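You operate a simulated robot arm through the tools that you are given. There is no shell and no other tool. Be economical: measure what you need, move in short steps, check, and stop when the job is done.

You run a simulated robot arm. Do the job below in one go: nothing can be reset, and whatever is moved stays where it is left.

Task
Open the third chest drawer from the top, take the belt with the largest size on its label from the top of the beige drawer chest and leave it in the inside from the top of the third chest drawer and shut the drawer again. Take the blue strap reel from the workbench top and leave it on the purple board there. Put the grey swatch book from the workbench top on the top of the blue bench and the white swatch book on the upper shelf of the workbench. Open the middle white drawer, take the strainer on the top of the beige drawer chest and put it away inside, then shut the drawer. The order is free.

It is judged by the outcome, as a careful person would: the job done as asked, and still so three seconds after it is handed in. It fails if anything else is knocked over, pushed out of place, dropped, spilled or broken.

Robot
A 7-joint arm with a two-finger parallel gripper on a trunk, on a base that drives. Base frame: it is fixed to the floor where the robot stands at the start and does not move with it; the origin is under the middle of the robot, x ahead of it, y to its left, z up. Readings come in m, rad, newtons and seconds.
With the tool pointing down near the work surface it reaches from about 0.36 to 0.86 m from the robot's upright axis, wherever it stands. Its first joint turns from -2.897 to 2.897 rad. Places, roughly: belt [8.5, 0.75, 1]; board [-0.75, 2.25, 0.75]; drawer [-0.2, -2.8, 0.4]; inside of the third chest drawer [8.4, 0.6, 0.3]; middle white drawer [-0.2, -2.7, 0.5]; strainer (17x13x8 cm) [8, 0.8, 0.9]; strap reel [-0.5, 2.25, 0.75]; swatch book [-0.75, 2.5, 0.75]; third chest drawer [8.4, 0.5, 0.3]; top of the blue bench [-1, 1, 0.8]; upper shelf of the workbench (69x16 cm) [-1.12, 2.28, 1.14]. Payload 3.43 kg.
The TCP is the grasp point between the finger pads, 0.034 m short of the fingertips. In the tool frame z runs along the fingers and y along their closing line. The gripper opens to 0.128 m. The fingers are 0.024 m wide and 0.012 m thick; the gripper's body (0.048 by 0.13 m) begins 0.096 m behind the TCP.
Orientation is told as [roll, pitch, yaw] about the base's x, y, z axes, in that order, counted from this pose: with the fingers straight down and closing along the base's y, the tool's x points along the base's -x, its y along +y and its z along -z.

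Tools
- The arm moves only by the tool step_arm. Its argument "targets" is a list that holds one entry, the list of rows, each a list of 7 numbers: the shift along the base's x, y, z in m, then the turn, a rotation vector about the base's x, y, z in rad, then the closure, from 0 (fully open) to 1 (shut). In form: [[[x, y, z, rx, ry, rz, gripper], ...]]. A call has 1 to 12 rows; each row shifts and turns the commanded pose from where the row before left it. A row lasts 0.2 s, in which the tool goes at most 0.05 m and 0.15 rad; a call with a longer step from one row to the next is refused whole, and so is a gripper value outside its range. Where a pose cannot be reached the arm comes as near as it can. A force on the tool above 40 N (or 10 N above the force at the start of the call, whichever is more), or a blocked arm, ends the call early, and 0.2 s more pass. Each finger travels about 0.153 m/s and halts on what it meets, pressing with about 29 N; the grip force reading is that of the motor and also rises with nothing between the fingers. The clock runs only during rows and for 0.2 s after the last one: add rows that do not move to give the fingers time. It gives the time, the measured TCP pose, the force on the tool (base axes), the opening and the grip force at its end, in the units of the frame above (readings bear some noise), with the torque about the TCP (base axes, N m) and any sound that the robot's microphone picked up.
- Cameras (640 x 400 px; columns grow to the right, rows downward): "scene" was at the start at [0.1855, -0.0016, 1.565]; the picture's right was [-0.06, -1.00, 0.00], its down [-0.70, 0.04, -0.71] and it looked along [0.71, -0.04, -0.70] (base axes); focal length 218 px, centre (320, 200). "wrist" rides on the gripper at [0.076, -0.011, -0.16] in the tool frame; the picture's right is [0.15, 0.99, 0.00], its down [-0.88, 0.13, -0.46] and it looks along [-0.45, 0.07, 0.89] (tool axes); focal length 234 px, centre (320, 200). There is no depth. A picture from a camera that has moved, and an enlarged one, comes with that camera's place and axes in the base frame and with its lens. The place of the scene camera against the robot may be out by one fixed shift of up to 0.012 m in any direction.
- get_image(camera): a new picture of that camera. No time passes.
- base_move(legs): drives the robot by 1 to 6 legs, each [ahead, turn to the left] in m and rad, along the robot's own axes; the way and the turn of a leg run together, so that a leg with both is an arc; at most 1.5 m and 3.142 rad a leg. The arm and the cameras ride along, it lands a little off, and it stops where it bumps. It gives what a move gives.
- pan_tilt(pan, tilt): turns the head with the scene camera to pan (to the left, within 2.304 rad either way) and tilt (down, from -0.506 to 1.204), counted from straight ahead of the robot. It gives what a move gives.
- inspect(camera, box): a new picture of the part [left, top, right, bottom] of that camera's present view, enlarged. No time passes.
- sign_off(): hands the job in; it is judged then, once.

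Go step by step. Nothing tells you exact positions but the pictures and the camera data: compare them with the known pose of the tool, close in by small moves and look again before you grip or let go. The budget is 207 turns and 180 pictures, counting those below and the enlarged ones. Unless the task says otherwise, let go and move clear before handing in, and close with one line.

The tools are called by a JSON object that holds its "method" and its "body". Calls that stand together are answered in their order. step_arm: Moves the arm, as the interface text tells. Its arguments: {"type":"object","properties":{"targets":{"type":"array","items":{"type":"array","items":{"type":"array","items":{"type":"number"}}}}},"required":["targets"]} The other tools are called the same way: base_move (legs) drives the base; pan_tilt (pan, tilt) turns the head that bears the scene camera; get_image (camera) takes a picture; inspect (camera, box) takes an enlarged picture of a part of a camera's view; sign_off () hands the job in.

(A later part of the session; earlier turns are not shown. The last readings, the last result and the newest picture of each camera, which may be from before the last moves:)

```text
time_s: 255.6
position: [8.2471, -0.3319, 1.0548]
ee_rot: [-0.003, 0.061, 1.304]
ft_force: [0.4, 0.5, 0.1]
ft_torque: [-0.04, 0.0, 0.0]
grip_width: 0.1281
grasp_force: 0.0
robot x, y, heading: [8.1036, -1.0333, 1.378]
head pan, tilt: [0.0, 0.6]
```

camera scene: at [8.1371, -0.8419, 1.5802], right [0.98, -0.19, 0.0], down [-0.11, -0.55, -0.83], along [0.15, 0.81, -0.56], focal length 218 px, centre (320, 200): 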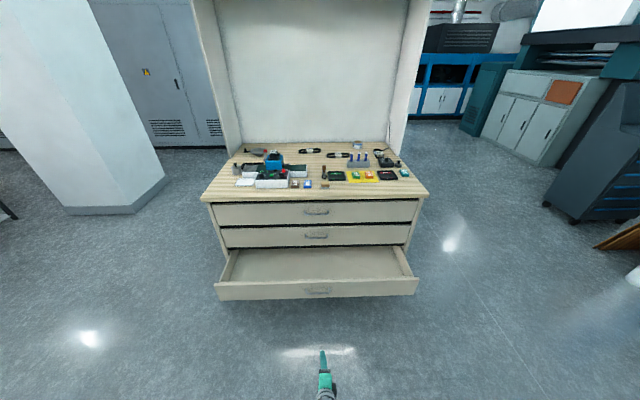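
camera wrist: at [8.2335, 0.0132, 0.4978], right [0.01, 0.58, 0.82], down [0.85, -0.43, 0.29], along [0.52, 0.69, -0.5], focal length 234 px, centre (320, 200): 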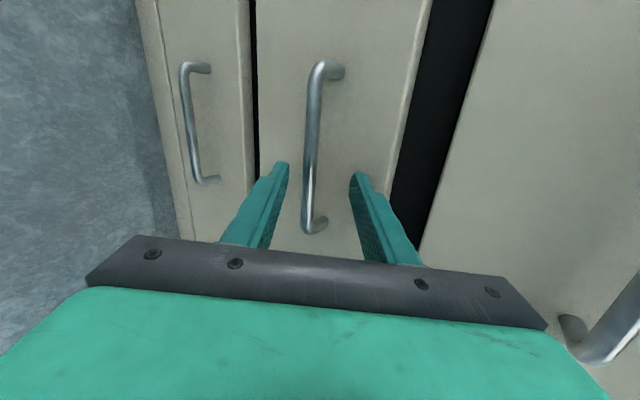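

Drive around to the chest's right-front side, approaching at a diagonal.

{"method": "base_move", "body": {"legs": [[0, -1.046], [1.5, 0], [0.06, 0], [0, 1.868]]}}

{"method": "pan_tilt", "body": {"pan": 0.0, "tilt": 0.75}}

{"method": "get_image", "body": {"camera": "scene"}}

```text
time_s: 271.6
position: [9.1144, 0.0666, 1.0551]
ee_rot: [-0.002, 0.058, 2.166]
ft_force: [0.8, -0.2, -0.1]
ft_torque: [-0.04, -0.01, 0.01]
grip_width: 0.128
grasp_force: 0.2
robot x, y, heading: [9.5513, -0.4991, 2.243]
head pan, tilt: [0.0, 0.6]
```

```text
time_s: 272.3
position: [9.1142, 0.0679, 1.0556]
ee_rot: [-0.003, 0.059, 2.166]
ft_force: [-0.1, 0.5, 0.6]
ft_torque: [0.01, 0.0, 0.01]
grip_width: 0.1281
grasp_force: 0.1
robot x, y, heading: [9.5526, -0.4981, 2.242]
head pan, tilt: [0.0, 0.75]
```

```text
82 pictures are left
camera scene: at [9.434, -0.3491, 1.5674], right [0.78, 0.62, 0.0], down [0.43, -0.53, -0.73], along [-0.46, 0.57, -0.68], focal length 218 px, centre (320, 200)
```

scene: 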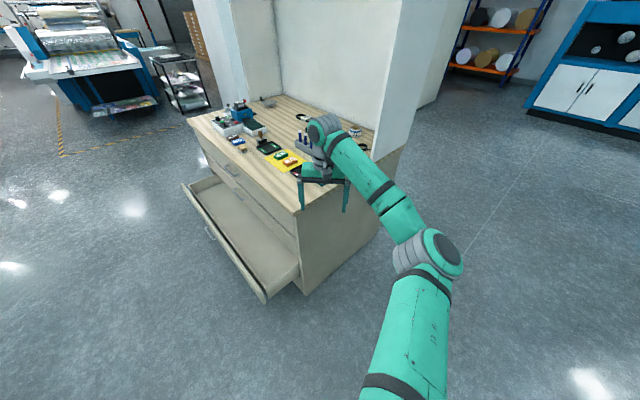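

Path is clear; I advance 0.38 m and look with the wrist camera.

{"method": "base_move", "body": {"legs": [[0.38, 0]]}}

{"method": "get_image", "body": {"camera": "wrist"}}

{"method": "get_image", "body": {"camera": "scene"}}

```text
time_s: 274.7
position: [8.8812, 0.3595, 1.0548]
ee_rot: [-0.002, 0.061, 2.166]
ft_force: [0.8, 0.1, 0.3]
ft_torque: [-0.01, -0.05, -0.02]
grip_width: 0.128
grasp_force: 0.1
robot x, y, heading: [9.3153, -0.2057, 2.248]
head pan, tilt: [0.0, 0.75]
```

```text
81 pictures are left
camera wrist: at [8.9269, 0.3116, 1.2189], right [-0.74, -0.68, 0.01], down [-0.62, 0.68, 0.4], along [-0.28, 0.29, -0.92], focal length 234 px, centre (320, 200)
```

wrist: 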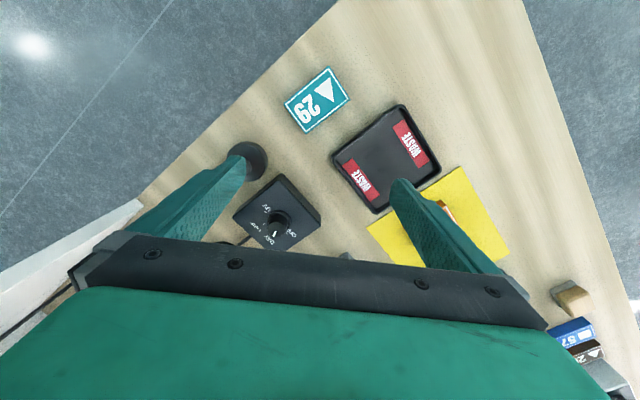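

```text
80 pictures are left
camera scene: at [9.1999, -0.0558, 1.5673], right [0.78, 0.62, 0.0], down [0.43, -0.53, -0.73], along [-0.46, 0.57, -0.68], focal length 218 px, centre (320, 200)
```

scene: 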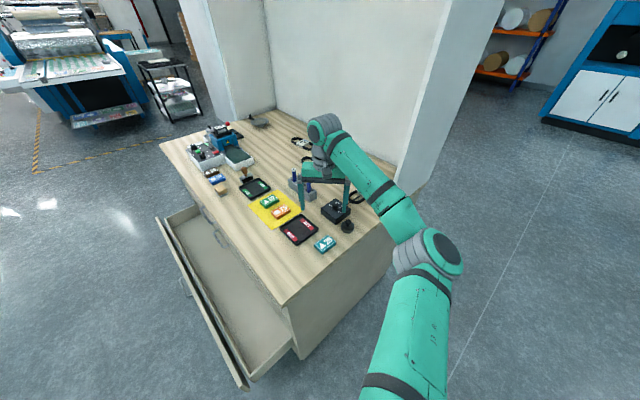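

The belt sits near (8.88, 0.64). I drive 0.1 m closer, yaw the tool to close along x, and move over it.

{"method": "base_move", "body": {"legs": [[0.1, 0]]}}

{"method": "step_arm", "body": {"targets": [[[0, 0, 0.01, 0, 0, -0.12, 0], [0.005, 0.03, 0.01, 0, 0, -0.12, 0], [0.01, 0.03, 0, 0, 0, -0.12, 0], [0.015, 0.03, 0, 0, 0, -0.12, 0], [0.015, 0.03, 0, 0, 0, -0.1, 0], [0, 0, 0, 0, 0, 0, 0]]]}}

{"method": "get_image", "body": {"camera": "wrist"}}

```text
time_s: 275.8
position: [8.8162, 0.4372, 1.0556]
ee_rot: [-0.003, 0.059, 2.168]
ft_force: [0.3, -0.1, 0.4]
ft_torque: [-0.04, 0.01, -0.01]
grip_width: 0.1281
grasp_force: 0.0
robot x, y, heading: [9.2531, -0.1262, 2.244]
head pan, tilt: [0.0, 0.75]
```

```text
time_s: 277.2
position: [8.8596, 0.5581, 1.0763]
ee_rot: [-0.002, 0.06, 1.588]
ft_force: [-0.5, 0.3, -0.3]
ft_torque: [0.02, 0.02, 0.03]
grip_width: 0.1279
grasp_force: 0.1
robot x, y, heading: [9.2572, -0.1252, 2.246]
head pan, tilt: [0.0, 0.75]
```

```text
79 pictures are left
camera wrist: at [8.8716, 0.492, 1.2395], right [-0.99, -0.16, 0.01], down [-0.15, 0.9, 0.4], along [-0.07, 0.4, -0.92], focal length 234 px, centre (320, 200)
```

wrist: 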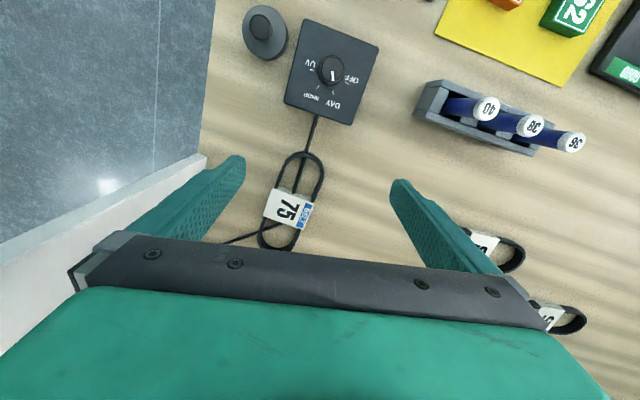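

Belt "75" label centred near (8.893, 0.640). I move above it with slight yaw and partial descent.

{"method": "step_arm", "body": {"targets": [[[0.017, 0.04, 0, 0, 0, -0.055, 0.25], [0.017, 0.041, 0, 0, 0, -0.055, 0.25], [0, 0, -0.04, 0, -0.03, 0, 0.25], [0, 0, -0.035, 0, -0.03, 0, 0.25], [0, 0, 0, 0, 0, 0, 0.25]]]}}

{"method": "get_image", "body": {"camera": "wrist"}}

```text
time_s: 278.4
position: [8.8951, 0.6409, 0.9997]
ee_rot: [-0.061, 0.054, 1.474]
ft_force: [-0.7, 0.6, -0.6]
ft_torque: [0.02, 0.0, -0.02]
grip_width: 0.0959
grasp_force: 0.2
robot x, y, heading: [9.2559, -0.1266, 2.246]
head pan, tilt: [0.0, 0.75]
```

```text
78 pictures are left
camera wrist: at [8.8897, 0.5736, 1.1625], right [-1.0, -0.05, -0.05], down [-0.07, 0.91, 0.4], along [0.03, 0.4, -0.92], focal length 234 px, centre (320, 200)
```

wrist: 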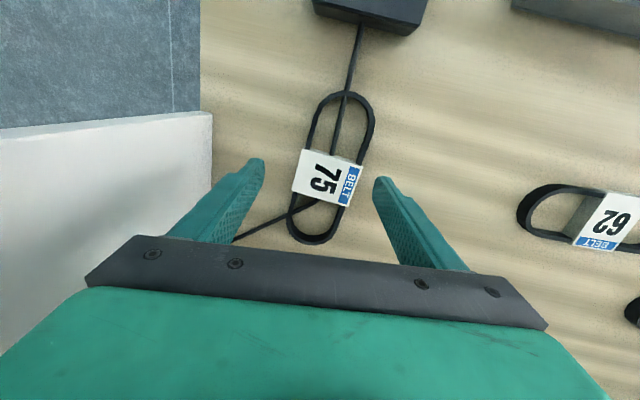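

Slightly correct tilt and yaw, then descend around the label.

{"method": "step_arm", "body": {"targets": [[[-0.004, 0.004, 0, 0.03, 0.0275, -0.06, 0.25], [0, 0, 0, 0.03, 0.0275, -0.06, 0.25], [0, 0, -0.02, 0, 0, 0, 0.25], [0, 0, -0.012, 0, 0, 0, 0.25], [0, 0, 0, 0, 0, 0, 0.25]]]}}

{"method": "get_image", "body": {"camera": "wrist"}}

```text
time_s: 279.6
position: [8.8906, 0.6436, 0.9702]
ee_rot: [0.002, 0.005, 1.355]
ft_force: [0.4, -1.0, -0.2]
ft_torque: [0.0, -0.02, 0.0]
grip_width: 0.0958
grasp_force: 0.0
robot x, y, heading: [9.258, -0.1243, 2.245]
head pan, tilt: [0.0, 0.75]
```

```text
77 pictures are left
camera wrist: at [8.8859, 0.5678, 1.128], right [-1.0, 0.07, 0.0], down [0.06, 0.89, 0.45], along [0.03, 0.45, -0.89], focal length 234 px, centre (320, 200)
```

wrist: 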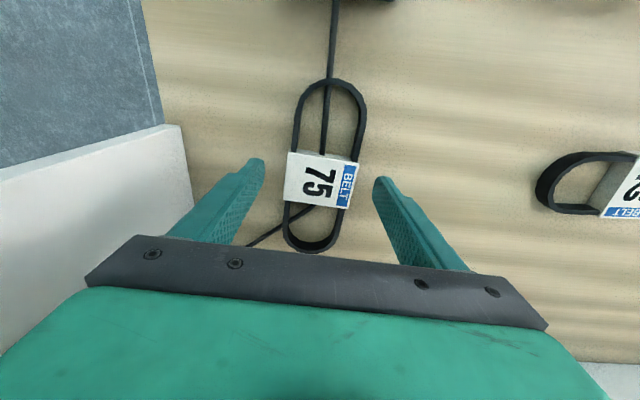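

{"method": "inspect", "body": {"camera": "wrist", "box": [260, 60, 390, 260]}}

```text
2.00 times, centred on (325, 160) of wrist
camera zoom: at [8.8859, 0.5678, 1.128], right [-1.0, 0.07, 0.0], down [0.06, 0.89, 0.45], along [0.03, 0.45, -0.89], focal length 468 px, centre (310, 280)
```

zoom: 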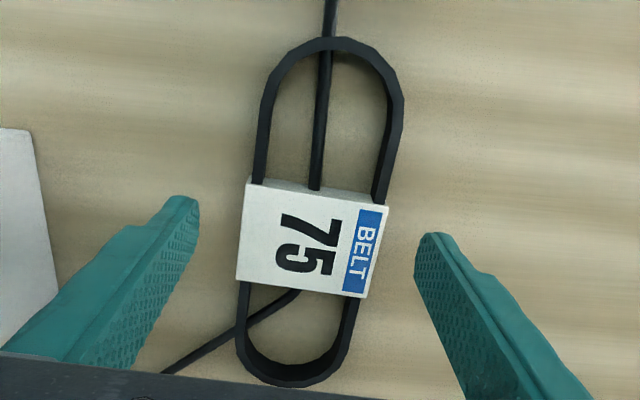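

The belt lies on top of the cord. I descend the last bit, close and lift gently.

{"method": "step_arm", "body": {"targets": [[[0, 0, -0.006, 0, 0, 0, 0.25], [0, 0, -0.004, 0, 0, 0, 0.25], [0, 0, 0, 0, 0, 0, 0.25]]]}}

{"method": "step_arm", "body": {"targets": [[[0, 0, 0, 0, 0, 0, 0.6], [0, 0, 0, 0, 0, 0, 1], [0, 0, 0, 0, 0, 0, 1], [0, 0, 0, 0, 0, 0, 1]]]}}

```text
time_s: 280.4
position: [8.8905, 0.6437, 0.957]
ee_rot: [0.001, 0.004, 1.357]
ft_force: [-0.2, -0.5, 0.1]
ft_torque: [-0.01, -0.02, 0.0]
grip_width: 0.096
grasp_force: 0.1
robot x, y, heading: [9.2534, -0.1269, 2.242]
head pan, tilt: [0.0, 0.75]
```

```text
time_s: 281.4
position: [8.8915, 0.6439, 0.9589]
ee_rot: [0.0, 0.003, 1.356]
ft_force: [0.4, -0.8, -0.4]
ft_torque: [-0.02, 0.01, 0.02]
grip_width: 0.0
grasp_force: 28.8
robot x, y, heading: [9.2532, -0.1266, 2.25]
head pan, tilt: [0.0, 0.75]
```

The fingers closed on nothing, so the label is lower. I look and reopen.

{"method": "get_image", "body": {"camera": "wrist"}}

{"method": "step_arm", "body": {"targets": [[[0, 0, 0.01, 0, 0, 0, 0.6], [0, 0, 0, 0, 0, 0, 0.25], [0, 0, 0, 0, 0, 0, 0.25], [0, 0, 0, 0, 0, 0, 0.25]]]}}

{"method": "get_image", "body": {"camera": "wrist"}}

```text
75 pictures are left
camera wrist: at [8.8862, 0.5675, 1.1179], right [-1.0, 0.07, 0.0], down [0.06, 0.89, 0.45], along [0.03, 0.45, -0.89], focal length 234 px, centre (320, 200)
```

wrist: 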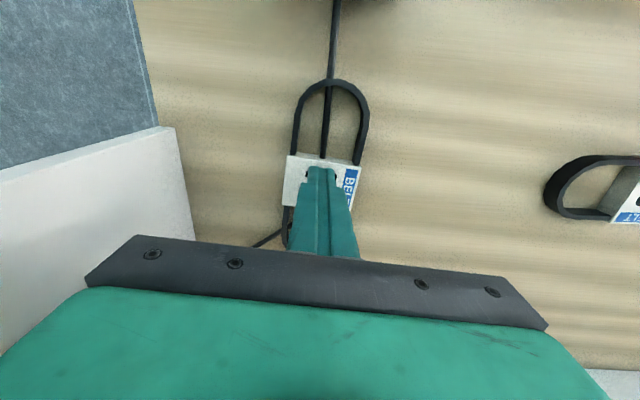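

```text
time_s: 282.4
position: [8.8906, 0.6444, 0.9689]
ee_rot: [0.001, 0.005, 1.355]
ft_force: [-0.2, -0.3, 0.1]
ft_torque: [-0.02, -0.05, 0.02]
grip_width: 0.0962
grasp_force: 0.0
robot x, y, heading: [9.2558, -0.1268, 2.247]
head pan, tilt: [0.0, 0.75]
```

```text
74 pictures are left
camera wrist: at [8.886, 0.5669, 1.1283], right [-1.0, 0.07, 0.0], down [0.06, 0.89, 0.45], along [0.03, 0.45, -0.89], focal length 234 px, centre (320, 200)
```

wrist: 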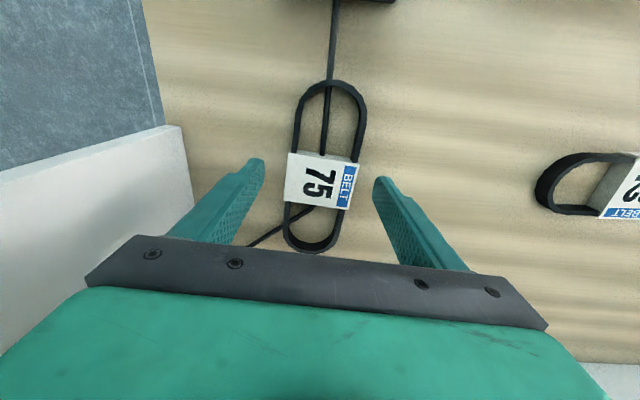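

Label top is at ≈0.92 (table ≈0.90). I descend further with contact watch.

{"method": "step_arm", "body": {"targets": [[[0, 0.006, -0.015, 0, 0, 0, 0.25], [0, 0, -0.01, 0, 0, 0, 0.25], [0, 0, -0.005, 0, 0, 0, 0.25], [0, 0, -0.003, 0, 0, 0, 0.25], [0, 0, 0, 0, 0, 0, 0.25]]]}}

{"method": "inspect", "body": {"camera": "wrist", "box": [220, 60, 420, 260]}}

```text
time_s: 283.6
position: [8.8912, 0.6482, 0.9364]
ee_rot: [0.0, 0.005, 1.357]
ft_force: [-1.2, 0.9, 0.3]
ft_torque: [-0.01, 0.0, -0.02]
grip_width: 0.096
grasp_force: 0.1
robot x, y, heading: [9.2562, -0.1285, 2.243]
head pan, tilt: [0.0, 0.75]
```

```text
2.00 times, centred on (320, 160) of wrist
camera zoom: at [8.8865, 0.5728, 1.0945], right [-1.0, 0.07, 0.0], down [0.06, 0.89, 0.45], along [0.03, 0.45, -0.89], focal length 468 px, centre (320, 280)
```

zoom: 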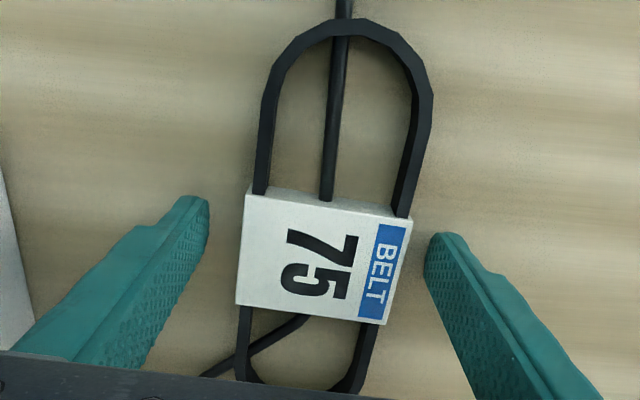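

{"method": "step_arm", "body": {"targets": [[[0, 0.002, -0.003, 0, 0, 0, 0.25], [0, 0, 0, 0, 0, 0, 0.6], [0, 0, 0, 0, 0, 0, 1], [0, 0, 0, 0, 0, 0, 1], [0, 0, 0, 0, 0, 0, 1]]]}}

{"method": "step_arm", "body": {"targets": [[[0, 0, 0.004, 0, 0, 0, 1], [0, 0, 0.006, 0, 0, 0, 1], [0, 0, 0.01, 0, 0, 0, 1], [0, 0, 0.01, 0, 0, 0, 1]]]}}

{"method": "get_image", "body": {"camera": "wrist"}}

```text
time_s: 284.8
position: [8.8911, 0.651, 0.9337]
ee_rot: [0.003, 0.001, 1.357]
ft_force: [5.6, 4.5, 25.6]
ft_torque: [-0.06, -1.22, 0.28]
grip_width: 0.0675
grasp_force: 29.0
robot x, y, heading: [9.2547, -0.1264, 2.247]
head pan, tilt: [0.0, 0.75]
```

```text
time_s: 285.8
position: [8.8923, 0.6512, 0.9619]
ee_rot: [0.0, 0.004, 1.358]
ft_force: [-0.3, 0.0, -1.2]
ft_torque: [0.01, -0.02, -0.02]
grip_width: 0.0675
grasp_force: 28.9
robot x, y, heading: [9.2544, -0.1282, 2.245]
head pan, tilt: [0.0, 0.75]
```

```text
72 pictures are left
camera wrist: at [8.8871, 0.5751, 1.1215], right [-1.0, 0.07, 0.0], down [0.06, 0.89, 0.45], along [0.03, 0.45, -0.89], focal length 234 px, centre (320, 200)
```

wrist: 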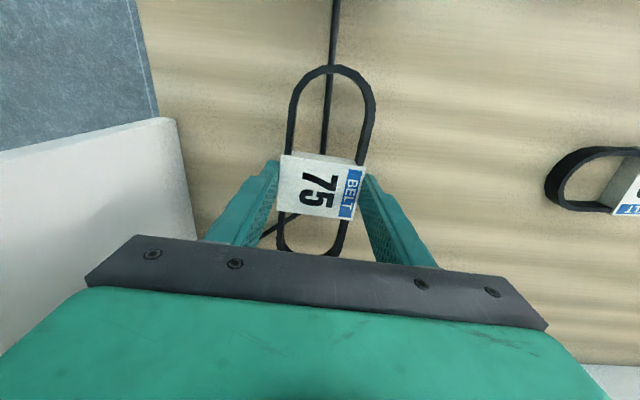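

The belt is held. I lift it and retreat over the front of the chest.

{"method": "step_arm", "body": {"targets": [[[0, 0, 0.02, 0, 0, 0, 1], [0, -0.005, 0.03, 0, 0, 0, 1], [0, -0.02, 0.035, 0, 0, 0, 1], [0, -0.035, 0.03, 0, 0, 0, 1], [0, -0.04, 0, 0, 0, 0, 1], [0, -0.04, 0, 0, 0, 0, 1], [0, -0.04, 0, 0, 0, 0, 1], [0, -0.04, 0, 0, 0, 0, 1], [0, -0.04, 0, 0, 0, 0, 1], [-0.01, -0.04, 0, 0, 0, 0, 1], [-0.02, -0.035, 0, 0, 0, 0, 1], [-0.02, -0.035, 0, 0, 0, 0, 1]]]}}

{"method": "get_image", "body": {"camera": "wrist"}}

{"method": "pan_tilt", "body": {"pan": 0.3, "tilt": 0.95}}

{"method": "get_image", "body": {"camera": "scene"}}

```text
time_s: 288.4
position: [8.8434, 0.2803, 1.0767]
ee_rot: [0.001, 0.003, 1.355]
ft_force: [-0.3, 0.6, -0.3]
ft_torque: [-0.04, 0.03, -0.02]
grip_width: 0.0673
grasp_force: 29.4
robot x, y, heading: [9.2521, -0.1222, 2.245]
head pan, tilt: [0.0, 0.75]
```

```text
71 pictures are left
camera wrist: at [8.8383, 0.2046, 1.2374], right [-1.0, 0.07, 0.0], down [0.06, 0.89, 0.45], along [0.03, 0.45, -0.89], focal length 234 px, centre (320, 200)
```

wrist: 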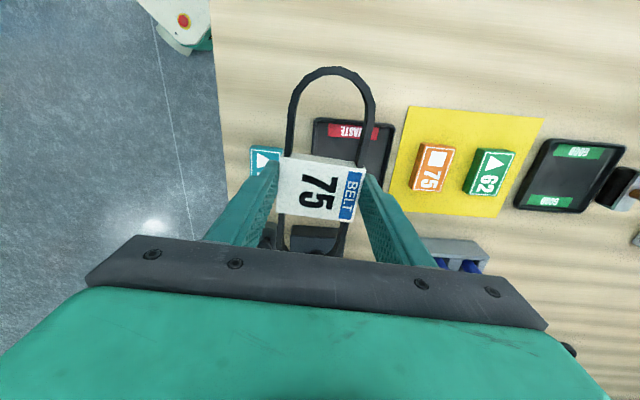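

```text
time_s: 289.2
position: [8.8429, 0.2818, 1.0778]
ee_rot: [0.002, 0.004, 1.357]
ft_force: [0.3, 0.2, -0.6]
ft_torque: [0.0, 0.0, -0.02]
grip_width: 0.0671
grasp_force: 29.0
robot x, y, heading: [9.256, -0.1276, 2.246]
head pan, tilt: [0.3, 0.949]
```

```text
70 pictures are left
camera scene: at [9.128, -0.001, 1.5519], right [0.56, 0.83, 0.0], down [0.67, -0.46, -0.58], along [-0.48, 0.33, -0.81], focal length 218 px, centre (320, 200)
```

scene: 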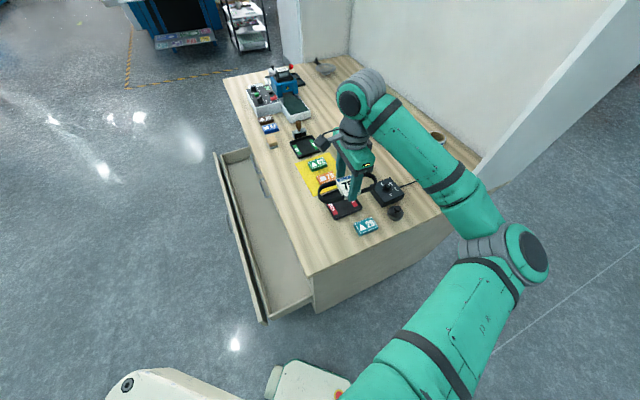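

I move over the open drawer's window (target about (8.66, 0.015)) at this height.

{"method": "step_arm", "body": {"targets": [[[-0.02, -0.033, 0, 0, 0, 0, 1], [-0.02, -0.033, 0, 0, 0, 0, 1], [-0.023, -0.034, 0, 0, 0, 0, 1], [-0.023, -0.034, 0, 0, 0, 0, 1], [-0.023, -0.034, 0, 0, 0, 0, 1], [-0.023, -0.034, 0, 0, 0, 0, 1], [-0.023, -0.034, 0, 0, 0, 0, 1], [-0.023, -0.031, 0, 0, 0, 0, 1], [0, 0, 0, 0, 0, 0, 1]]]}}

{"method": "get_image", "body": {"camera": "wrist"}}

{"method": "get_image", "body": {"camera": "scene"}}

```text
time_s: 291.2
position: [8.6616, 0.0136, 1.0787]
ee_rot: [0.0, 0.003, 1.357]
ft_force: [1.0, -0.4, -0.2]
ft_torque: [0.01, 0.01, 0.0]
grip_width: 0.0669
grasp_force: 29.0
robot x, y, heading: [9.253, -0.1281, 2.244]
head pan, tilt: [0.3, 0.949]
```

```text
69 pictures are left
camera wrist: at [8.6581, -0.0628, 1.2376], right [-1.0, 0.07, 0.0], down [0.06, 0.89, 0.45], along [0.03, 0.45, -0.89], focal length 234 px, centre (320, 200)
```

wrist: 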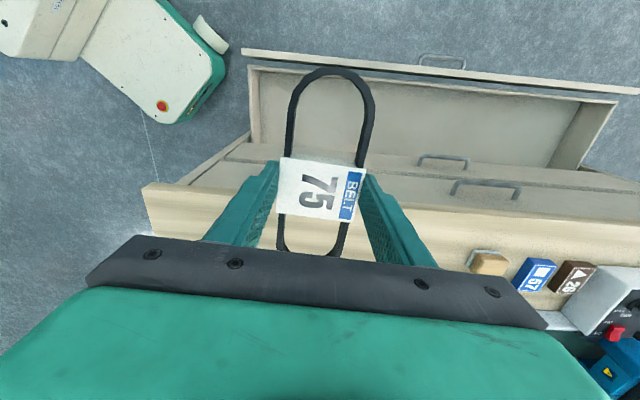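

```text
68 pictures are left
camera scene: at [9.1279, -0.0011, 1.5518], right [0.56, 0.83, 0.0], down [0.67, -0.46, -0.58], along [-0.48, 0.33, -0.81], focal length 218 px, centre (320, 200)
```

scene: 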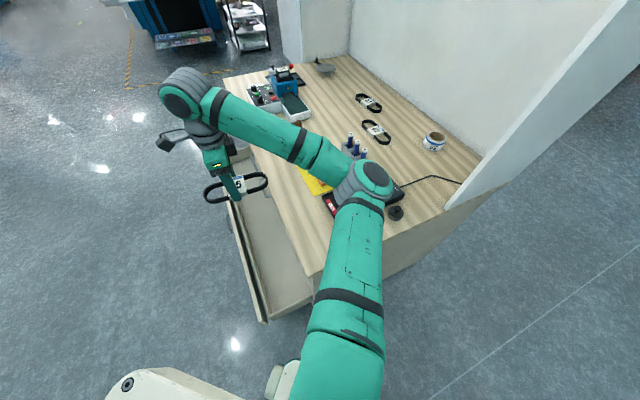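

Here the elbow hangs over the chest top, so lowering would hit it. I back off and take the belt round to the front of the drawer instead.

{"method": "base_move", "body": {"legs": [[-0.6, 0], [0, 0.95], [1.02, 0], [0, -1.8]]}}

{"method": "pan_tilt", "body": {"pan": 0.0, "tilt": 0.8}}

{"method": "get_image", "body": {"camera": "scene"}}

```text
time_s: 307.2
position: [8.3315, -0.1225, 1.0774]
ee_rot: [0.002, 0.004, 0.5]
ft_force: [-0.6, -0.1, -0.9]
ft_torque: [0.0, 0.0, -0.02]
grip_width: 0.0673
grasp_force: 28.7
robot x, y, heading: [8.6118, -0.6603, 1.392]
head pan, tilt: [0.3, 0.949]
```

```text
time_s: 308.0
position: [8.3299, -0.1203, 1.0791]
ee_rot: [0.003, 0.002, 0.499]
ft_force: [-0.7, -0.2, -0.5]
ft_torque: [0.05, -0.02, -0.01]
grip_width: 0.0673
grasp_force: 29.2
robot x, y, heading: [8.6077, -0.6594, 1.386]
head pan, tilt: [0.0, 0.799]
```

```text
67 pictures are left
camera scene: at [8.6435, -0.4751, 1.5633], right [0.98, -0.18, 0.0], down [-0.13, -0.71, -0.7], along [0.13, 0.69, -0.72], focal length 218 px, centre (320, 200)
```

scene: 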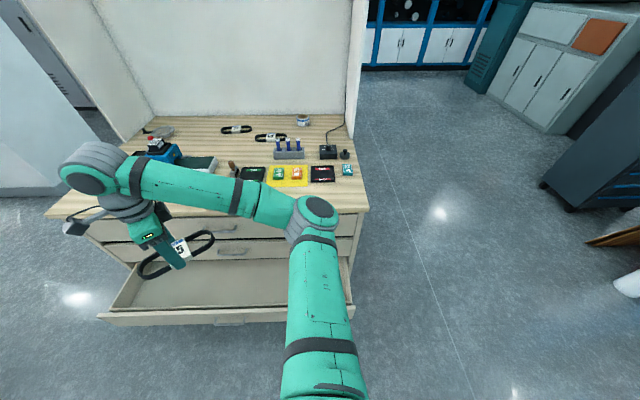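

Now the robot is in front. I bring the belt above the drawer window at (8.5, 0.04) and turn it parallel to the drawer.

{"method": "step_arm", "body": {"targets": [[[0.025, 0.02, 0, 0, 0, -0.1, 1], [0.025, 0.025, 0, 0, 0, -0.1, 1], [0.025, 0.025, 0, 0, 0, -0.1, 1], [0.025, 0.025, 0, 0, 0, -0.1, 1], [0.025, 0.025, 0, 0, 0, -0.1, 1], [0.025, 0.025, 0, 0, 0, -0.1, 1], [0.02, 0.017, 0, 0, 0, -0.08, 1], [0, 0, 0, 0, 0, 0, 1]]]}}

{"method": "get_image", "body": {"camera": "wrist"}}

{"method": "get_image", "body": {"camera": "scene"}}

```text
time_s: 309.8
position: [8.5011, 0.0397, 1.0775]
ee_rot: [0.001, 0.004, -0.183]
ft_force: [-0.1, 0.4, -1.2]
ft_torque: [0.01, 0.02, 0.02]
grip_width: 0.0669
grasp_force: 28.9
robot x, y, heading: [8.6106, -0.6602, 1.382]
head pan, tilt: [0.0, 0.799]
```

```text
66 pictures are left
camera wrist: at [8.4243, 0.0415, 1.2379], right [0.04, 1.0, 0.0], down [0.89, -0.03, 0.45], along [0.45, -0.01, -0.89], focal length 234 px, centre (320, 200)
```

wrist: 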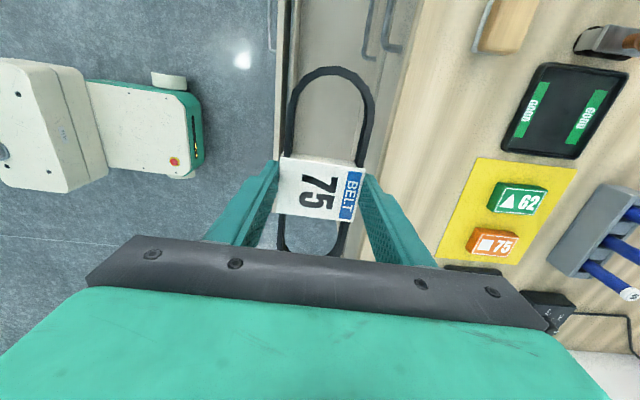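

```text
65 pictures are left
camera scene: at [8.6436, -0.475, 1.5633], right [0.98, -0.18, 0.0], down [-0.13, -0.7, -0.7], along [0.13, 0.69, -0.72], focal length 218 px, centre (320, 200)
```

scene: 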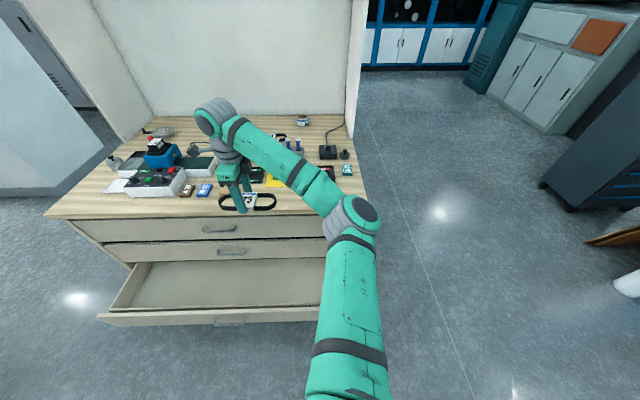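

I back the base 0.1 m and extend the arm so elbow and forearm stay clear of the chest, then lower in stages.

{"method": "base_move", "body": {"legs": [[-0.1, 0]]}}

{"method": "step_arm", "body": {"targets": [[[0.006, 0.025, 0, 0, 0, 0, 1], [0.006, 0.03, 0, 0, 0, 0, 1], [0.006, 0.025, -0.02, 0, 0, 0, 1], [0, 0, -0.035, 0, 0, 0, 1], [0, 0, -0.04, 0, 0, 0, 1], [0, 0, -0.04, 0, 0, 0, 1], [0, 0, -0.04, 0, 0, 0, 1], [0, 0, -0.04, 0, 0, 0, 1], [0, 0, -0.04, 0, 0, 0, 1], [0, 0, 0, 0, 0, 0, 1]]]}}

{"method": "get_image", "body": {"camera": "scene"}}

{"method": "get_image", "body": {"camera": "wrist"}}

```text
time_s: 311.0
position: [8.4815, -0.0608, 1.0781]
ee_rot: [0.001, 0.002, -0.181]
ft_force: [-1.0, -0.2, -0.2]
ft_torque: [-0.01, 0.02, 0.0]
grip_width: 0.0669
grasp_force: 28.5
robot x, y, heading: [8.5923, -0.7629, 1.388]
head pan, tilt: [0.0, 0.799]
```

```text
time_s: 313.2
position: [8.4983, 0.0178, 0.8239]
ee_rot: [0.0, 0.0, -0.183]
ft_force: [0.0, 0.2, -1.1]
ft_torque: [-0.02, -0.04, 0.0]
grip_width: 0.067
grasp_force: 29.3
robot x, y, heading: [8.5952, -0.7618, 1.383]
head pan, tilt: [0.0, 0.799]
```

```text
64 pictures are left
camera scene: at [8.625, -0.5753, 1.5633], right [0.98, -0.18, 0.0], down [-0.13, -0.7, -0.7], along [0.13, 0.69, -0.72], focal length 218 px, centre (320, 200)
```

scene: 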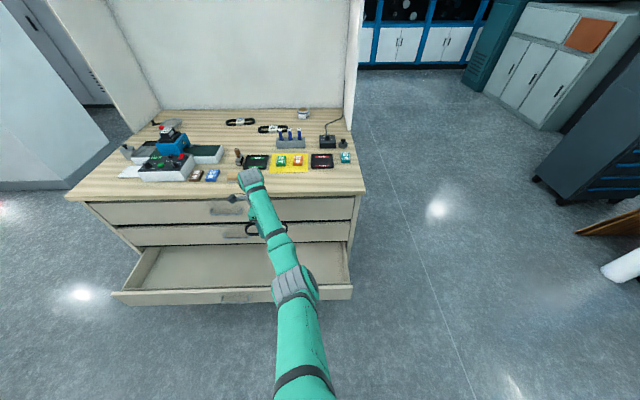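

```text
63 pictures are left
camera wrist: at [8.422, 0.021, 0.9837], right [0.04, 1.0, 0.0], down [0.89, -0.03, 0.45], along [0.45, -0.01, -0.89], focal length 234 px, centre (320, 200)
```

wrist: 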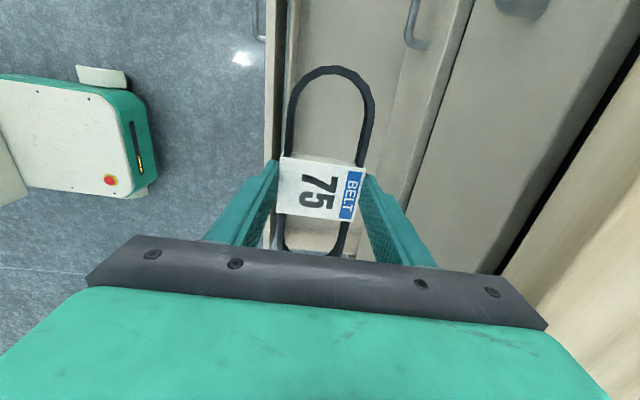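

Clear on all sides; shift slightly inward and continue lowering.

{"method": "step_arm", "body": {"targets": [[[0.003, 0.015, -0.03, 0, 0, 0, 1], [0, 0, -0.04, 0, 0, 0, 1], [0, 0, -0.04, 0, 0, 0, 1], [0, 0, -0.04, 0, 0, 0, 1], [0, 0, -0.04, 0, 0, 0, 1], [0, 0, -0.04, 0, 0, 0, 1], [0, 0, -0.04, 0, 0, 0, 1], [0, 0, -0.04, 0, 0, 0, 1], [0, 0, -0.04, 0, 0, 0, 1], [0, 0, 0, 0, 0, 0, 1]]]}}

{"method": "get_image", "body": {"camera": "wrist"}}

{"method": "inspect", "body": {"camera": "scene", "box": [100, 160, 380, 320]}}

```text
time_s: 315.4
position: [8.5111, -0.0332, 0.5154]
ee_rot: [0.002, 0.005, -0.182]
ft_force: [0.1, -0.2, -0.3]
ft_torque: [-0.02, 0.0, 0.0]
grip_width: 0.0671
grasp_force: 29.0
out of reach, approached as far as the arm can: row 6, 7, 8, 9
robot x, y, heading: [8.591, -0.762, 1.383]
head pan, tilt: [0.0, 0.799]
```

```text
62 pictures are left
camera wrist: at [8.4352, -0.0314, 0.6749], right [0.04, 1.0, 0.0], down [0.89, -0.03, 0.45], along [0.45, -0.01, -0.89], focal length 234 px, centre (320, 200)
```

wrist: 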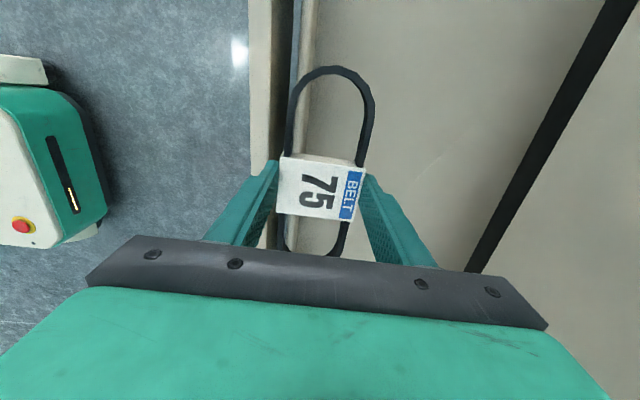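

```text
2.29 times, centred on (240, 240) of scene
camera zoom: at [8.625, -0.5753, 1.5633], right [0.98, -0.18, 0.0], down [-0.13, -0.7, -0.7], along [0.13, 0.69, -0.72], focal length 498 px, centre (503, 109)
```

zoom: 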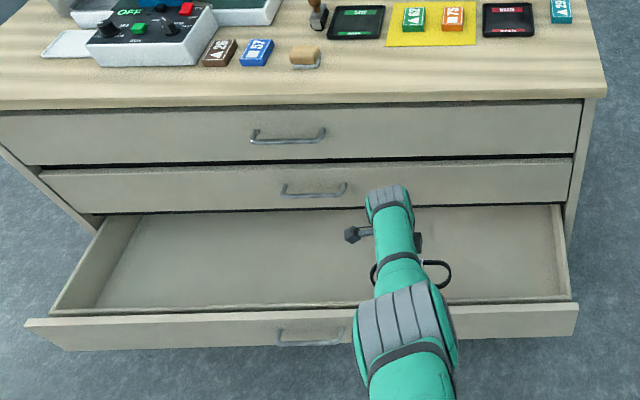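

Outer reach limit; I drive 0.085 m closer and continue lowering.

{"method": "base_move", "body": {"legs": [[0.085, 0]]}}

{"method": "step_arm", "body": {"targets": [[[0, 0, -0.025, 0, 0, 0, 1], [0, 0, -0.025, 0, 0, 0, 1], [0, 0, -0.025, 0, 0, 0, 1], [0, 0, 0, 0, 0, 0, 1]]]}}

{"method": "get_image", "body": {"camera": "wrist"}}

{"method": "inspect", "body": {"camera": "scene", "box": [160, 180, 380, 320]}}

```text
time_s: 316.5
position: [8.5277, 0.052, 0.5161]
ee_rot: [0.002, 0.004, -0.182]
ft_force: [-0.4, 1.5, -0.2]
ft_torque: [0.01, -0.02, 0.0]
grip_width: 0.0669
grasp_force: 29.2
robot x, y, heading: [8.6071, -0.6776, 1.387]
head pan, tilt: [0.0, 0.799]
```

```text
time_s: 317.5
position: [8.5334, 0.0192, 0.4709]
ee_rot: [0.002, 0.004, -0.183]
ft_force: [-0.3, 0.5, -0.9]
ft_torque: [-0.02, -0.01, 0.01]
grip_width: 0.0672
grasp_force: 29.1
out of reach, approached as far as the arm can: row 1, 2, 3
robot x, y, heading: [8.6103, -0.6759, 1.386]
head pan, tilt: [0.0, 0.799]
```

```text
60 pictures are left
camera wrist: at [8.4575, 0.0216, 0.6319], right [0.04, 1.0, 0.0], down [0.89, -0.03, 0.45], along [0.45, -0.01, -0.89], focal length 234 px, centre (320, 200)
```

wrist: 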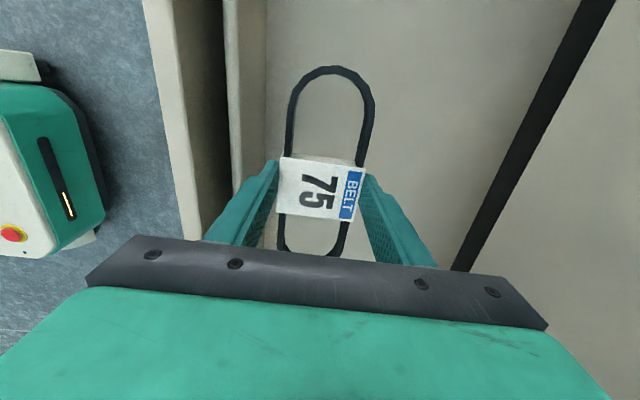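

```text
2.86 times, centred on (270, 250) of scene
camera zoom: at [8.6411, -0.49, 1.5633], right [0.98, -0.18, 0.0], down [-0.13, -0.7, -0.7], along [0.13, 0.69, -0.72], focal length 623 px, centre (463, 57)
```

zoom: 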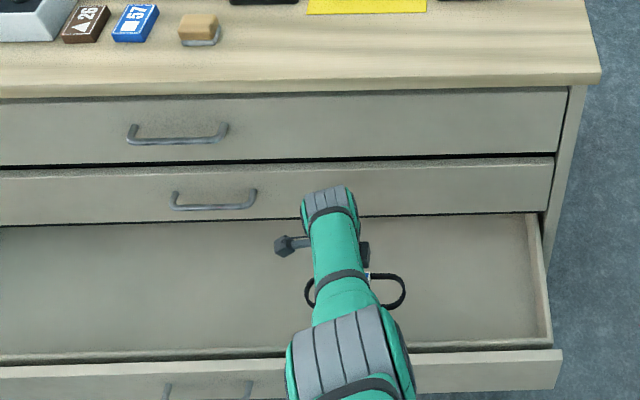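

I need a smaller arm radius: raise, retract 8 cm, drive 10 cm forward (base front still clear of the drawer), then lower.

{"method": "step_arm", "body": {"targets": [[[0, 0, 0.03, 0, 0, 0, 1], [0, 0, 0.03, 0, 0, 0, 1], [-0.007, -0.038, 0, 0, 0, 0, 1], [-0.007, -0.038, 0, 0, 0, 0, 1], [0, 0, 0, 0, 0, 0, 1]]]}}

{"method": "base_move", "body": {"legs": [[0.1, 0]]}}

{"method": "step_arm", "body": {"targets": [[[0, 0, -0.03, 0, 0, 0, 1], [0, 0, -0.03, 0, 0, 0, 1], [0, 0, -0.02, 0, 0, 0, 1], [0, 0, -0.02, 0, 0, 0, 1], [0, 0, 0, 0, 0, 0, 1]]]}}

{"method": "get_image", "body": {"camera": "wrist"}}

```text
time_s: 318.7
position: [8.5188, -0.0567, 0.5304]
ee_rot: [0.002, 0.004, -0.183]
ft_force: [0.4, -0.3, -0.3]
ft_torque: [-0.02, 0.01, 0.03]
grip_width: 0.0668
grasp_force: 29.2
robot x, y, heading: [8.6072, -0.6742, 1.388]
head pan, tilt: [0.0, 0.799]
```

```text
time_s: 319.8
position: [8.5374, 0.0455, 0.5322]
ee_rot: [0.003, 0.004, -0.185]
ft_force: [0.8, -0.5, -0.9]
ft_torque: [0.0, 0.01, -0.01]
grip_width: 0.0673
grasp_force: 29.0
robot x, y, heading: [8.6236, -0.5779, 1.385]
head pan, tilt: [0.0, 0.799]
```

```text
time_s: 321.0
position: [8.5376, 0.0445, 0.4321]
ee_rot: [0.002, 0.002, -0.182]
ft_force: [0.3, 0.4, -0.4]
ft_torque: [0.04, 0.03, 0.06]
grip_width: 0.0672
grasp_force: 28.9
robot x, y, heading: [8.6266, -0.5768, 1.389]
head pan, tilt: [0.0, 0.799]
```

```text
58 pictures are left
camera wrist: at [8.4623, 0.0468, 0.5905], right [0.04, 1.0, 0.0], down [0.89, -0.03, 0.45], along [0.45, -0.01, -0.89], focal length 234 px, centre (320, 200)
```

wrist: 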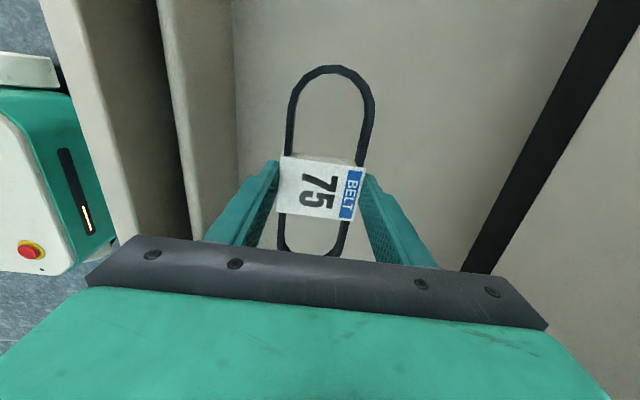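

Reach is good now. Lower on until contact.

{"method": "step_arm", "body": {"targets": [[[0, 0, -0.015, 0, 0, 0, 1], [0, 0, -0.01, 0, 0, 0, 1], [0, 0, -0.008, 0, 0, 0, 1], [0, 0, -0.005, 0, 0, 0, 1], [0, 0, -0.004, 0, 0, 0, 1], [0, 0, -0.004, 0, 0, 0, 1], [0, 0, -0.004, 0, 0, 0, 1], [0, 0, -0.004, 0, 0, 0, 1], [0, 0, -0.004, 0, 0, 0, 1], [0, 0, -0.004, 0, 0, 0, 1]]]}}

{"method": "get_image", "body": {"camera": "wrist"}}

```text
time_s: 323.2
position: [8.5396, 0.0393, 0.3878]
ee_rot: [0.002, 0.004, -0.184]
ft_force: [-0.4, -0.4, -0.4]
ft_torque: [-0.01, 0.0, 0.01]
grip_width: 0.0672
grasp_force: 28.8
out of reach, approached as far as the arm can: row 5, 6, 8, 9, 10
robot x, y, heading: [8.6249, -0.575, 1.39]
head pan, tilt: [0.0, 0.799]
```

```text
57 pictures are left
camera wrist: at [8.463, 0.0413, 0.5471], right [0.04, 1.0, 0.0], down [0.89, -0.03, 0.45], along [0.45, -0.01, -0.89], focal length 234 px, centre (320, 200)
```

wrist: 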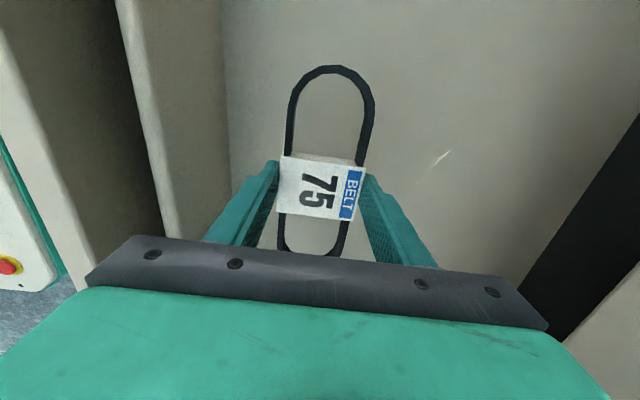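

Floor seems ~4 cm below the belt still. I retract a bit, creep the base 5 cm and lower again.

{"method": "step_arm", "body": {"targets": [[[-0.005, -0.03, 0.005, 0, 0, 0, 1], [0, 0, 0, 0, 0, 0, 1]]]}}

{"method": "base_move", "body": {"legs": [[0.05, 0]]}}

{"method": "step_arm", "body": {"targets": [[[-0.005, -0.03, 0, 0, 0, 0, 1], [0, 0, -0.012, 0, 0, 0, 1], [0, 0, -0.008, 0, 0, 0, 1], [0, 0, -0.005, 0, 0, 0, 1], [0, 0, -0.004, 0, 0, 0, 1], [0, 0, -0.004, 0, 0, 0, 1], [0, 0, -0.004, 0, 0, 0, 1], [0, 0, -0.004, 0, 0, 0, 1], [0, 0, -0.003, 0, 0, 0, 1]]]}}

{"method": "get_image", "body": {"camera": "wrist"}}

```text
time_s: 323.8
position: [8.5313, 0.0215, 0.3761]
ee_rot: [0.001, 0.003, -0.182]
ft_force: [-0.1, -0.7, -0.2]
ft_torque: [-0.01, 0.01, 0.01]
grip_width: 0.0671
grasp_force: 29.1
out of reach, approached as far as the arm can: row 1
robot x, y, heading: [8.6259, -0.575, 1.385]
head pan, tilt: [0.0, 0.799]
```

```text
time_s: 324.7
position: [8.5394, 0.0721, 0.3768]
ee_rot: [0.0, 0.003, -0.181]
ft_force: [-0.3, 0.1, -1.1]
ft_torque: [0.0, -0.01, 0.04]
grip_width: 0.067
grasp_force: 29.2
robot x, y, heading: [8.6332, -0.525, 1.387]
head pan, tilt: [0.0, 0.799]
```

```text
time_s: 326.7
position: [8.5369, 0.0412, 0.3496]
ee_rot: [-0.001, 0.001, -0.183]
ft_force: [-0.2, -0.4, -0.7]
ft_torque: [0.03, 0.01, -0.02]
grip_width: 0.0671
grasp_force: 28.4
out of reach, approached as far as the arm can: row 1, 2, 3, 5, 6, 7, 8, 9
robot x, y, heading: [8.6344, -0.5273, 1.383]
head pan, tilt: [0.0, 0.799]
```

```text
56 pictures are left
camera wrist: at [8.4621, 0.0448, 0.5087], right [0.04, 1.0, 0.0], down [0.89, -0.03, 0.45], along [0.45, -0.02, -0.89], focal length 234 px, centre (320, 200)
```

wrist: 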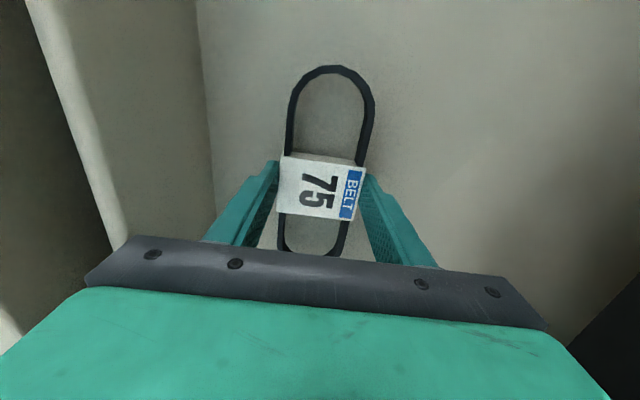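

About 1.5 cm left; retract 2 cm more and lower.

{"method": "step_arm", "body": {"targets": [[[-0.004, -0.02, 0, 0, 0, 0, 1], [0, 0, -0.004, 0, 0, 0, 1], [0, 0, -0.004, 0, 0, 0, 1], [0, 0, -0.004, 0, 0, 0, 1], [0, 0, -0.004, 0, 0, 0, 1], [0, 0, 0, 0, 0, 0, 1]]]}}

{"method": "inspect", "body": {"camera": "wrist", "box": [180, 40, 420, 280]}}

```text
time_s: 328.0
position: [8.5364, 0.0274, 0.3368]
ee_rot: [0.002, 0.006, -0.184]
ft_force: [3.3, -4.1, 13.1]
ft_torque: [-0.68, -0.16, 0.08]
grip_width: 0.0671
grasp_force: 29.1
out of reach, approached as far as the arm can: row 1, 3, 4, 5
robot x, y, heading: [8.6331, -0.5257, 1.386]
head pan, tilt: [0.0, 0.799]
stopped in row 6: the force on the tool passed its limit at 42 N (the readings are from after the stop); the commanded pose is now the measured one
```

```text
1.67 times, centred on (300, 160) of wrist
camera zoom: at [8.4606, 0.0288, 0.4966], right [0.04, 1.0, 0.0], down [0.89, -0.03, 0.45], along [0.45, -0.01, -0.89], focal length 390 px, centre (353, 267)
```

zoom: 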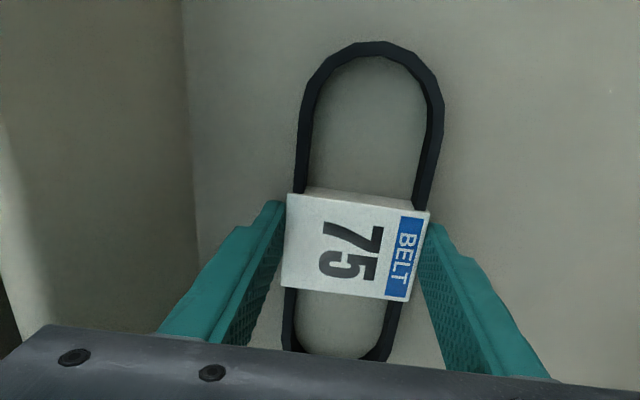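

Belt rests on the drawer floor. Release modestly and rise straight out.

{"method": "step_arm", "body": {"targets": [[[0, 0, 0.001, 0, 0, 0, 0.7], [0, 0, 0, 0, 0, 0, 0.34], [0, 0, 0, 0, 0, 0, 0.34], [0, 0, 0.02, 0, 0, 0, 0.34], [0, 0, 0.03, 0, 0, 0, 0.34], [0, 0, 0.04, 0, 0, 0, 0.34], [0, 0, 0.04, 0, 0, 0, 0.34], [0, 0, 0.04, 0, 0, 0, 0.34], [0, 0, 0.04, 0, 0, 0, 0.34]]]}}

{"method": "get_image", "body": {"camera": "wrist"}}

```text
time_s: 330.0
position: [8.539, 0.0269, 0.5489]
ee_rot: [0.003, 0.004, -0.185]
ft_force: [-0.9, 0.0, 0.8]
ft_torque: [-0.04, 0.03, -0.02]
grip_width: 0.0845
grasp_force: 0.0
robot x, y, heading: [8.639, -0.5242, 1.388]
head pan, tilt: [0.0, 0.799]
```

```text
54 pictures are left
camera wrist: at [8.4629, 0.0285, 0.7079], right [0.04, 1.0, 0.0], down [0.89, -0.03, 0.45], along [0.45, -0.01, -0.89], focal length 234 px, centre (320, 200)
```

wrist: 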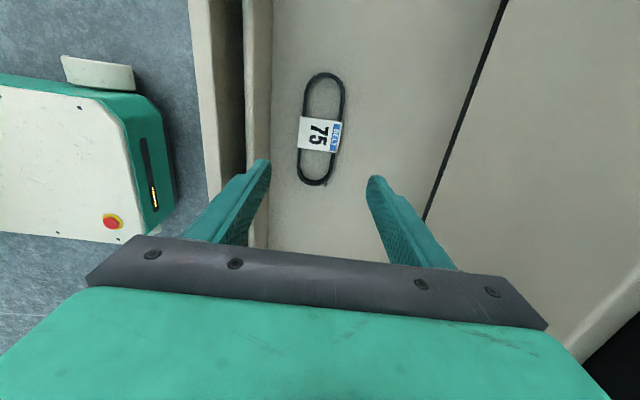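

The belt lies flat in the drawer. Next: lift clear, back off and shift the base toward the drawer's middle, to push it shut with tilted, closed fingers.

{"method": "step_arm", "body": {"targets": [[[0, 0, 0.04, 0, 0, 0, 0.6], [0, 0, 0.04, 0, 0, 0, 1], [0, 0, 0.04, 0, 0, 0, 1], [0, 0, 0.02, 0, 0, 0, 1]]]}}

{"method": "base_move", "body": {"legs": [[-0.5, 0], [0, 0.9], [0.35, 0], [0, -0.9]]}}

{"method": "step_arm", "body": {"targets": [[[0, 0, -0.02, 0, 0, 0.14, 1], [0, 0, -0.02, 0, 0, 0.14, 1], [0, 0, -0.02, 0, 0, 0.14, 1], [0, 0, -0.02, 0, 0, 0.14, 1], [0, 0, -0.02, 0, 0, 0.14, 1], [0, 0, -0.02, 0, 0, 0.14, 1], [0, 0, -0.02, 0, 0, 0.14, 1], [0, 0, -0.02, 0, 0, 0.14, 1], [0, 0, -0.02, 0, 0, 0.14, 1], [0, 0, -0.02, 0, 0, 0.14, 1], [0, 0, -0.02, 0, 0, 0.14, 1]]]}}

{"method": "get_image", "body": {"camera": "scene"}}

```text
time_s: 331.0
position: [8.5374, 0.0257, 0.6901]
ee_rot: [0.004, 0.005, -0.183]
ft_force: [-0.4, -0.1, 0.0]
ft_torque: [0.02, -0.02, 0.0]
grip_width: 0.0
grasp_force: 29.4
robot x, y, heading: [8.6359, -0.5252, 1.389]
head pan, tilt: [0.0, 0.799]
```

```text
time_s: 341.0
position: [8.224, -0.1883, 0.6895]
ee_rot: [0.005, 0.006, -0.189]
ft_force: [-0.3, 0.1, -0.3]
ft_torque: [-0.02, 0.0, 0.01]
grip_width: 0.0
grasp_force: 28.8
robot x, y, heading: [8.3165, -0.7385, 1.376]
head pan, tilt: [0.0, 0.799]
```

```text
time_s: 343.4
position: [8.2239, -0.1898, 0.4681]
ee_rot: [0.005, 0.004, 1.349]
ft_force: [-0.3, 0.8, -0.1]
ft_torque: [0.03, 0.0, 0.0]
grip_width: 0.0
grasp_force: 28.7
robot x, y, heading: [8.3134, -0.7378, 1.376]
head pan, tilt: [0.0, 0.799]
```

```text
53 pictures are left
camera scene: at [8.3512, -0.5551, 1.5634], right [0.98, -0.19, 0.0], down [-0.14, -0.7, -0.7], along [0.13, 0.68, -0.72], focal length 218 px, centre (320, 200)
```

scene: 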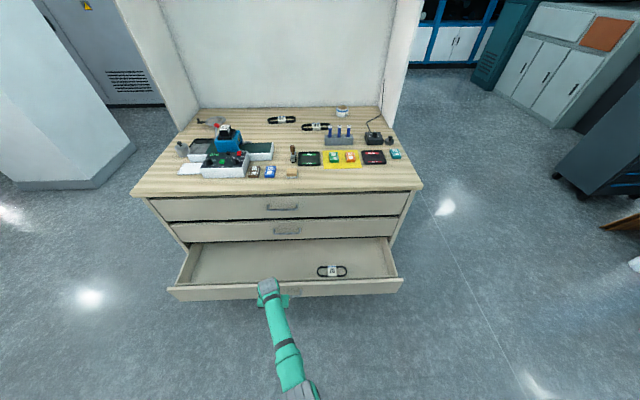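

I shift right of the handle, tilt the fingers forward 0.6 rad and lower to z≈0.40.

{"method": "step_arm", "body": {"targets": [[[0.04, -0.008, -0.01, 0, 0, 0, 1], [0.04, -0.008, -0.01, 0.118, -0.023, 0, 1], [0.04, -0.008, -0.01, 0.118, -0.023, 0, 1], [0.04, -0.008, -0.01, 0.118, -0.023, 0, 1], [0.03, -0.006, -0.01, 0.118, -0.023, 0, 1], [0, 0, -0.01, 0.118, -0.023, 0, 1], [0, 0, -0.01, 0, 0, 0, 1]]]}}

{"method": "get_image", "body": {"camera": "wrist"}}

{"method": "get_image", "body": {"camera": "scene"}}

```text
time_s: 345.0
position: [8.4144, -0.2266, 0.3995]
ee_rot: [0.025, -0.598, 1.345]
ft_force: [0.8, 1.2, -0.9]
ft_torque: [0.01, 0.0, -0.01]
grip_width: 0.0
grasp_force: 29.4
robot x, y, heading: [8.3162, -0.7407, 1.376]
head pan, tilt: [0.0, 0.799]
```

```text
52 pictures are left
camera wrist: at [8.3947, -0.3787, 0.4888], right [-0.99, 0.09, -0.06], down [-0.01, 0.49, 0.87], along [0.11, 0.87, -0.48], focal length 234 px, centre (320, 200)
```

wrist: 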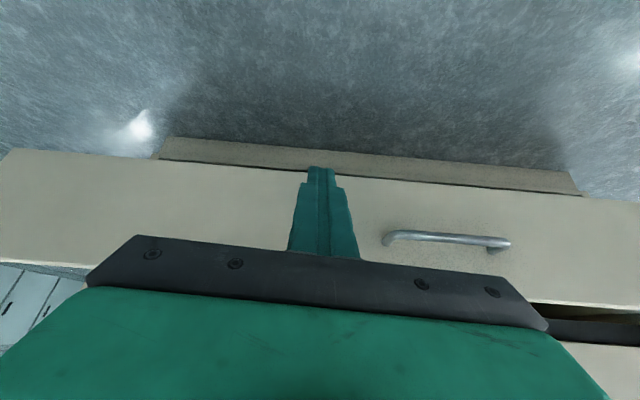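

```text
51 pictures are left
camera scene: at [8.3513, -0.5552, 1.5634], right [0.98, -0.19, 0.0], down [-0.14, -0.7, -0.7], along [0.13, 0.68, -0.72], focal length 218 px, centre (320, 200)
```

scene: 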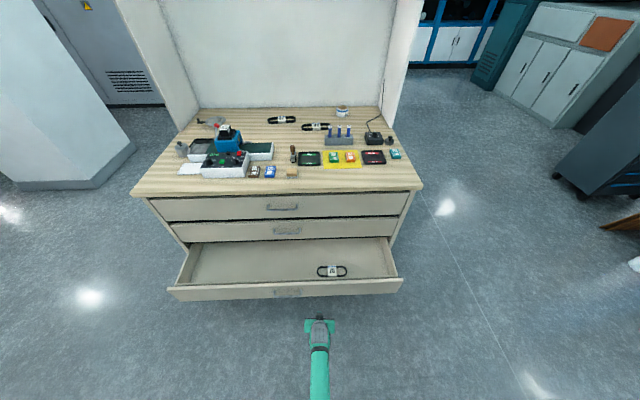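

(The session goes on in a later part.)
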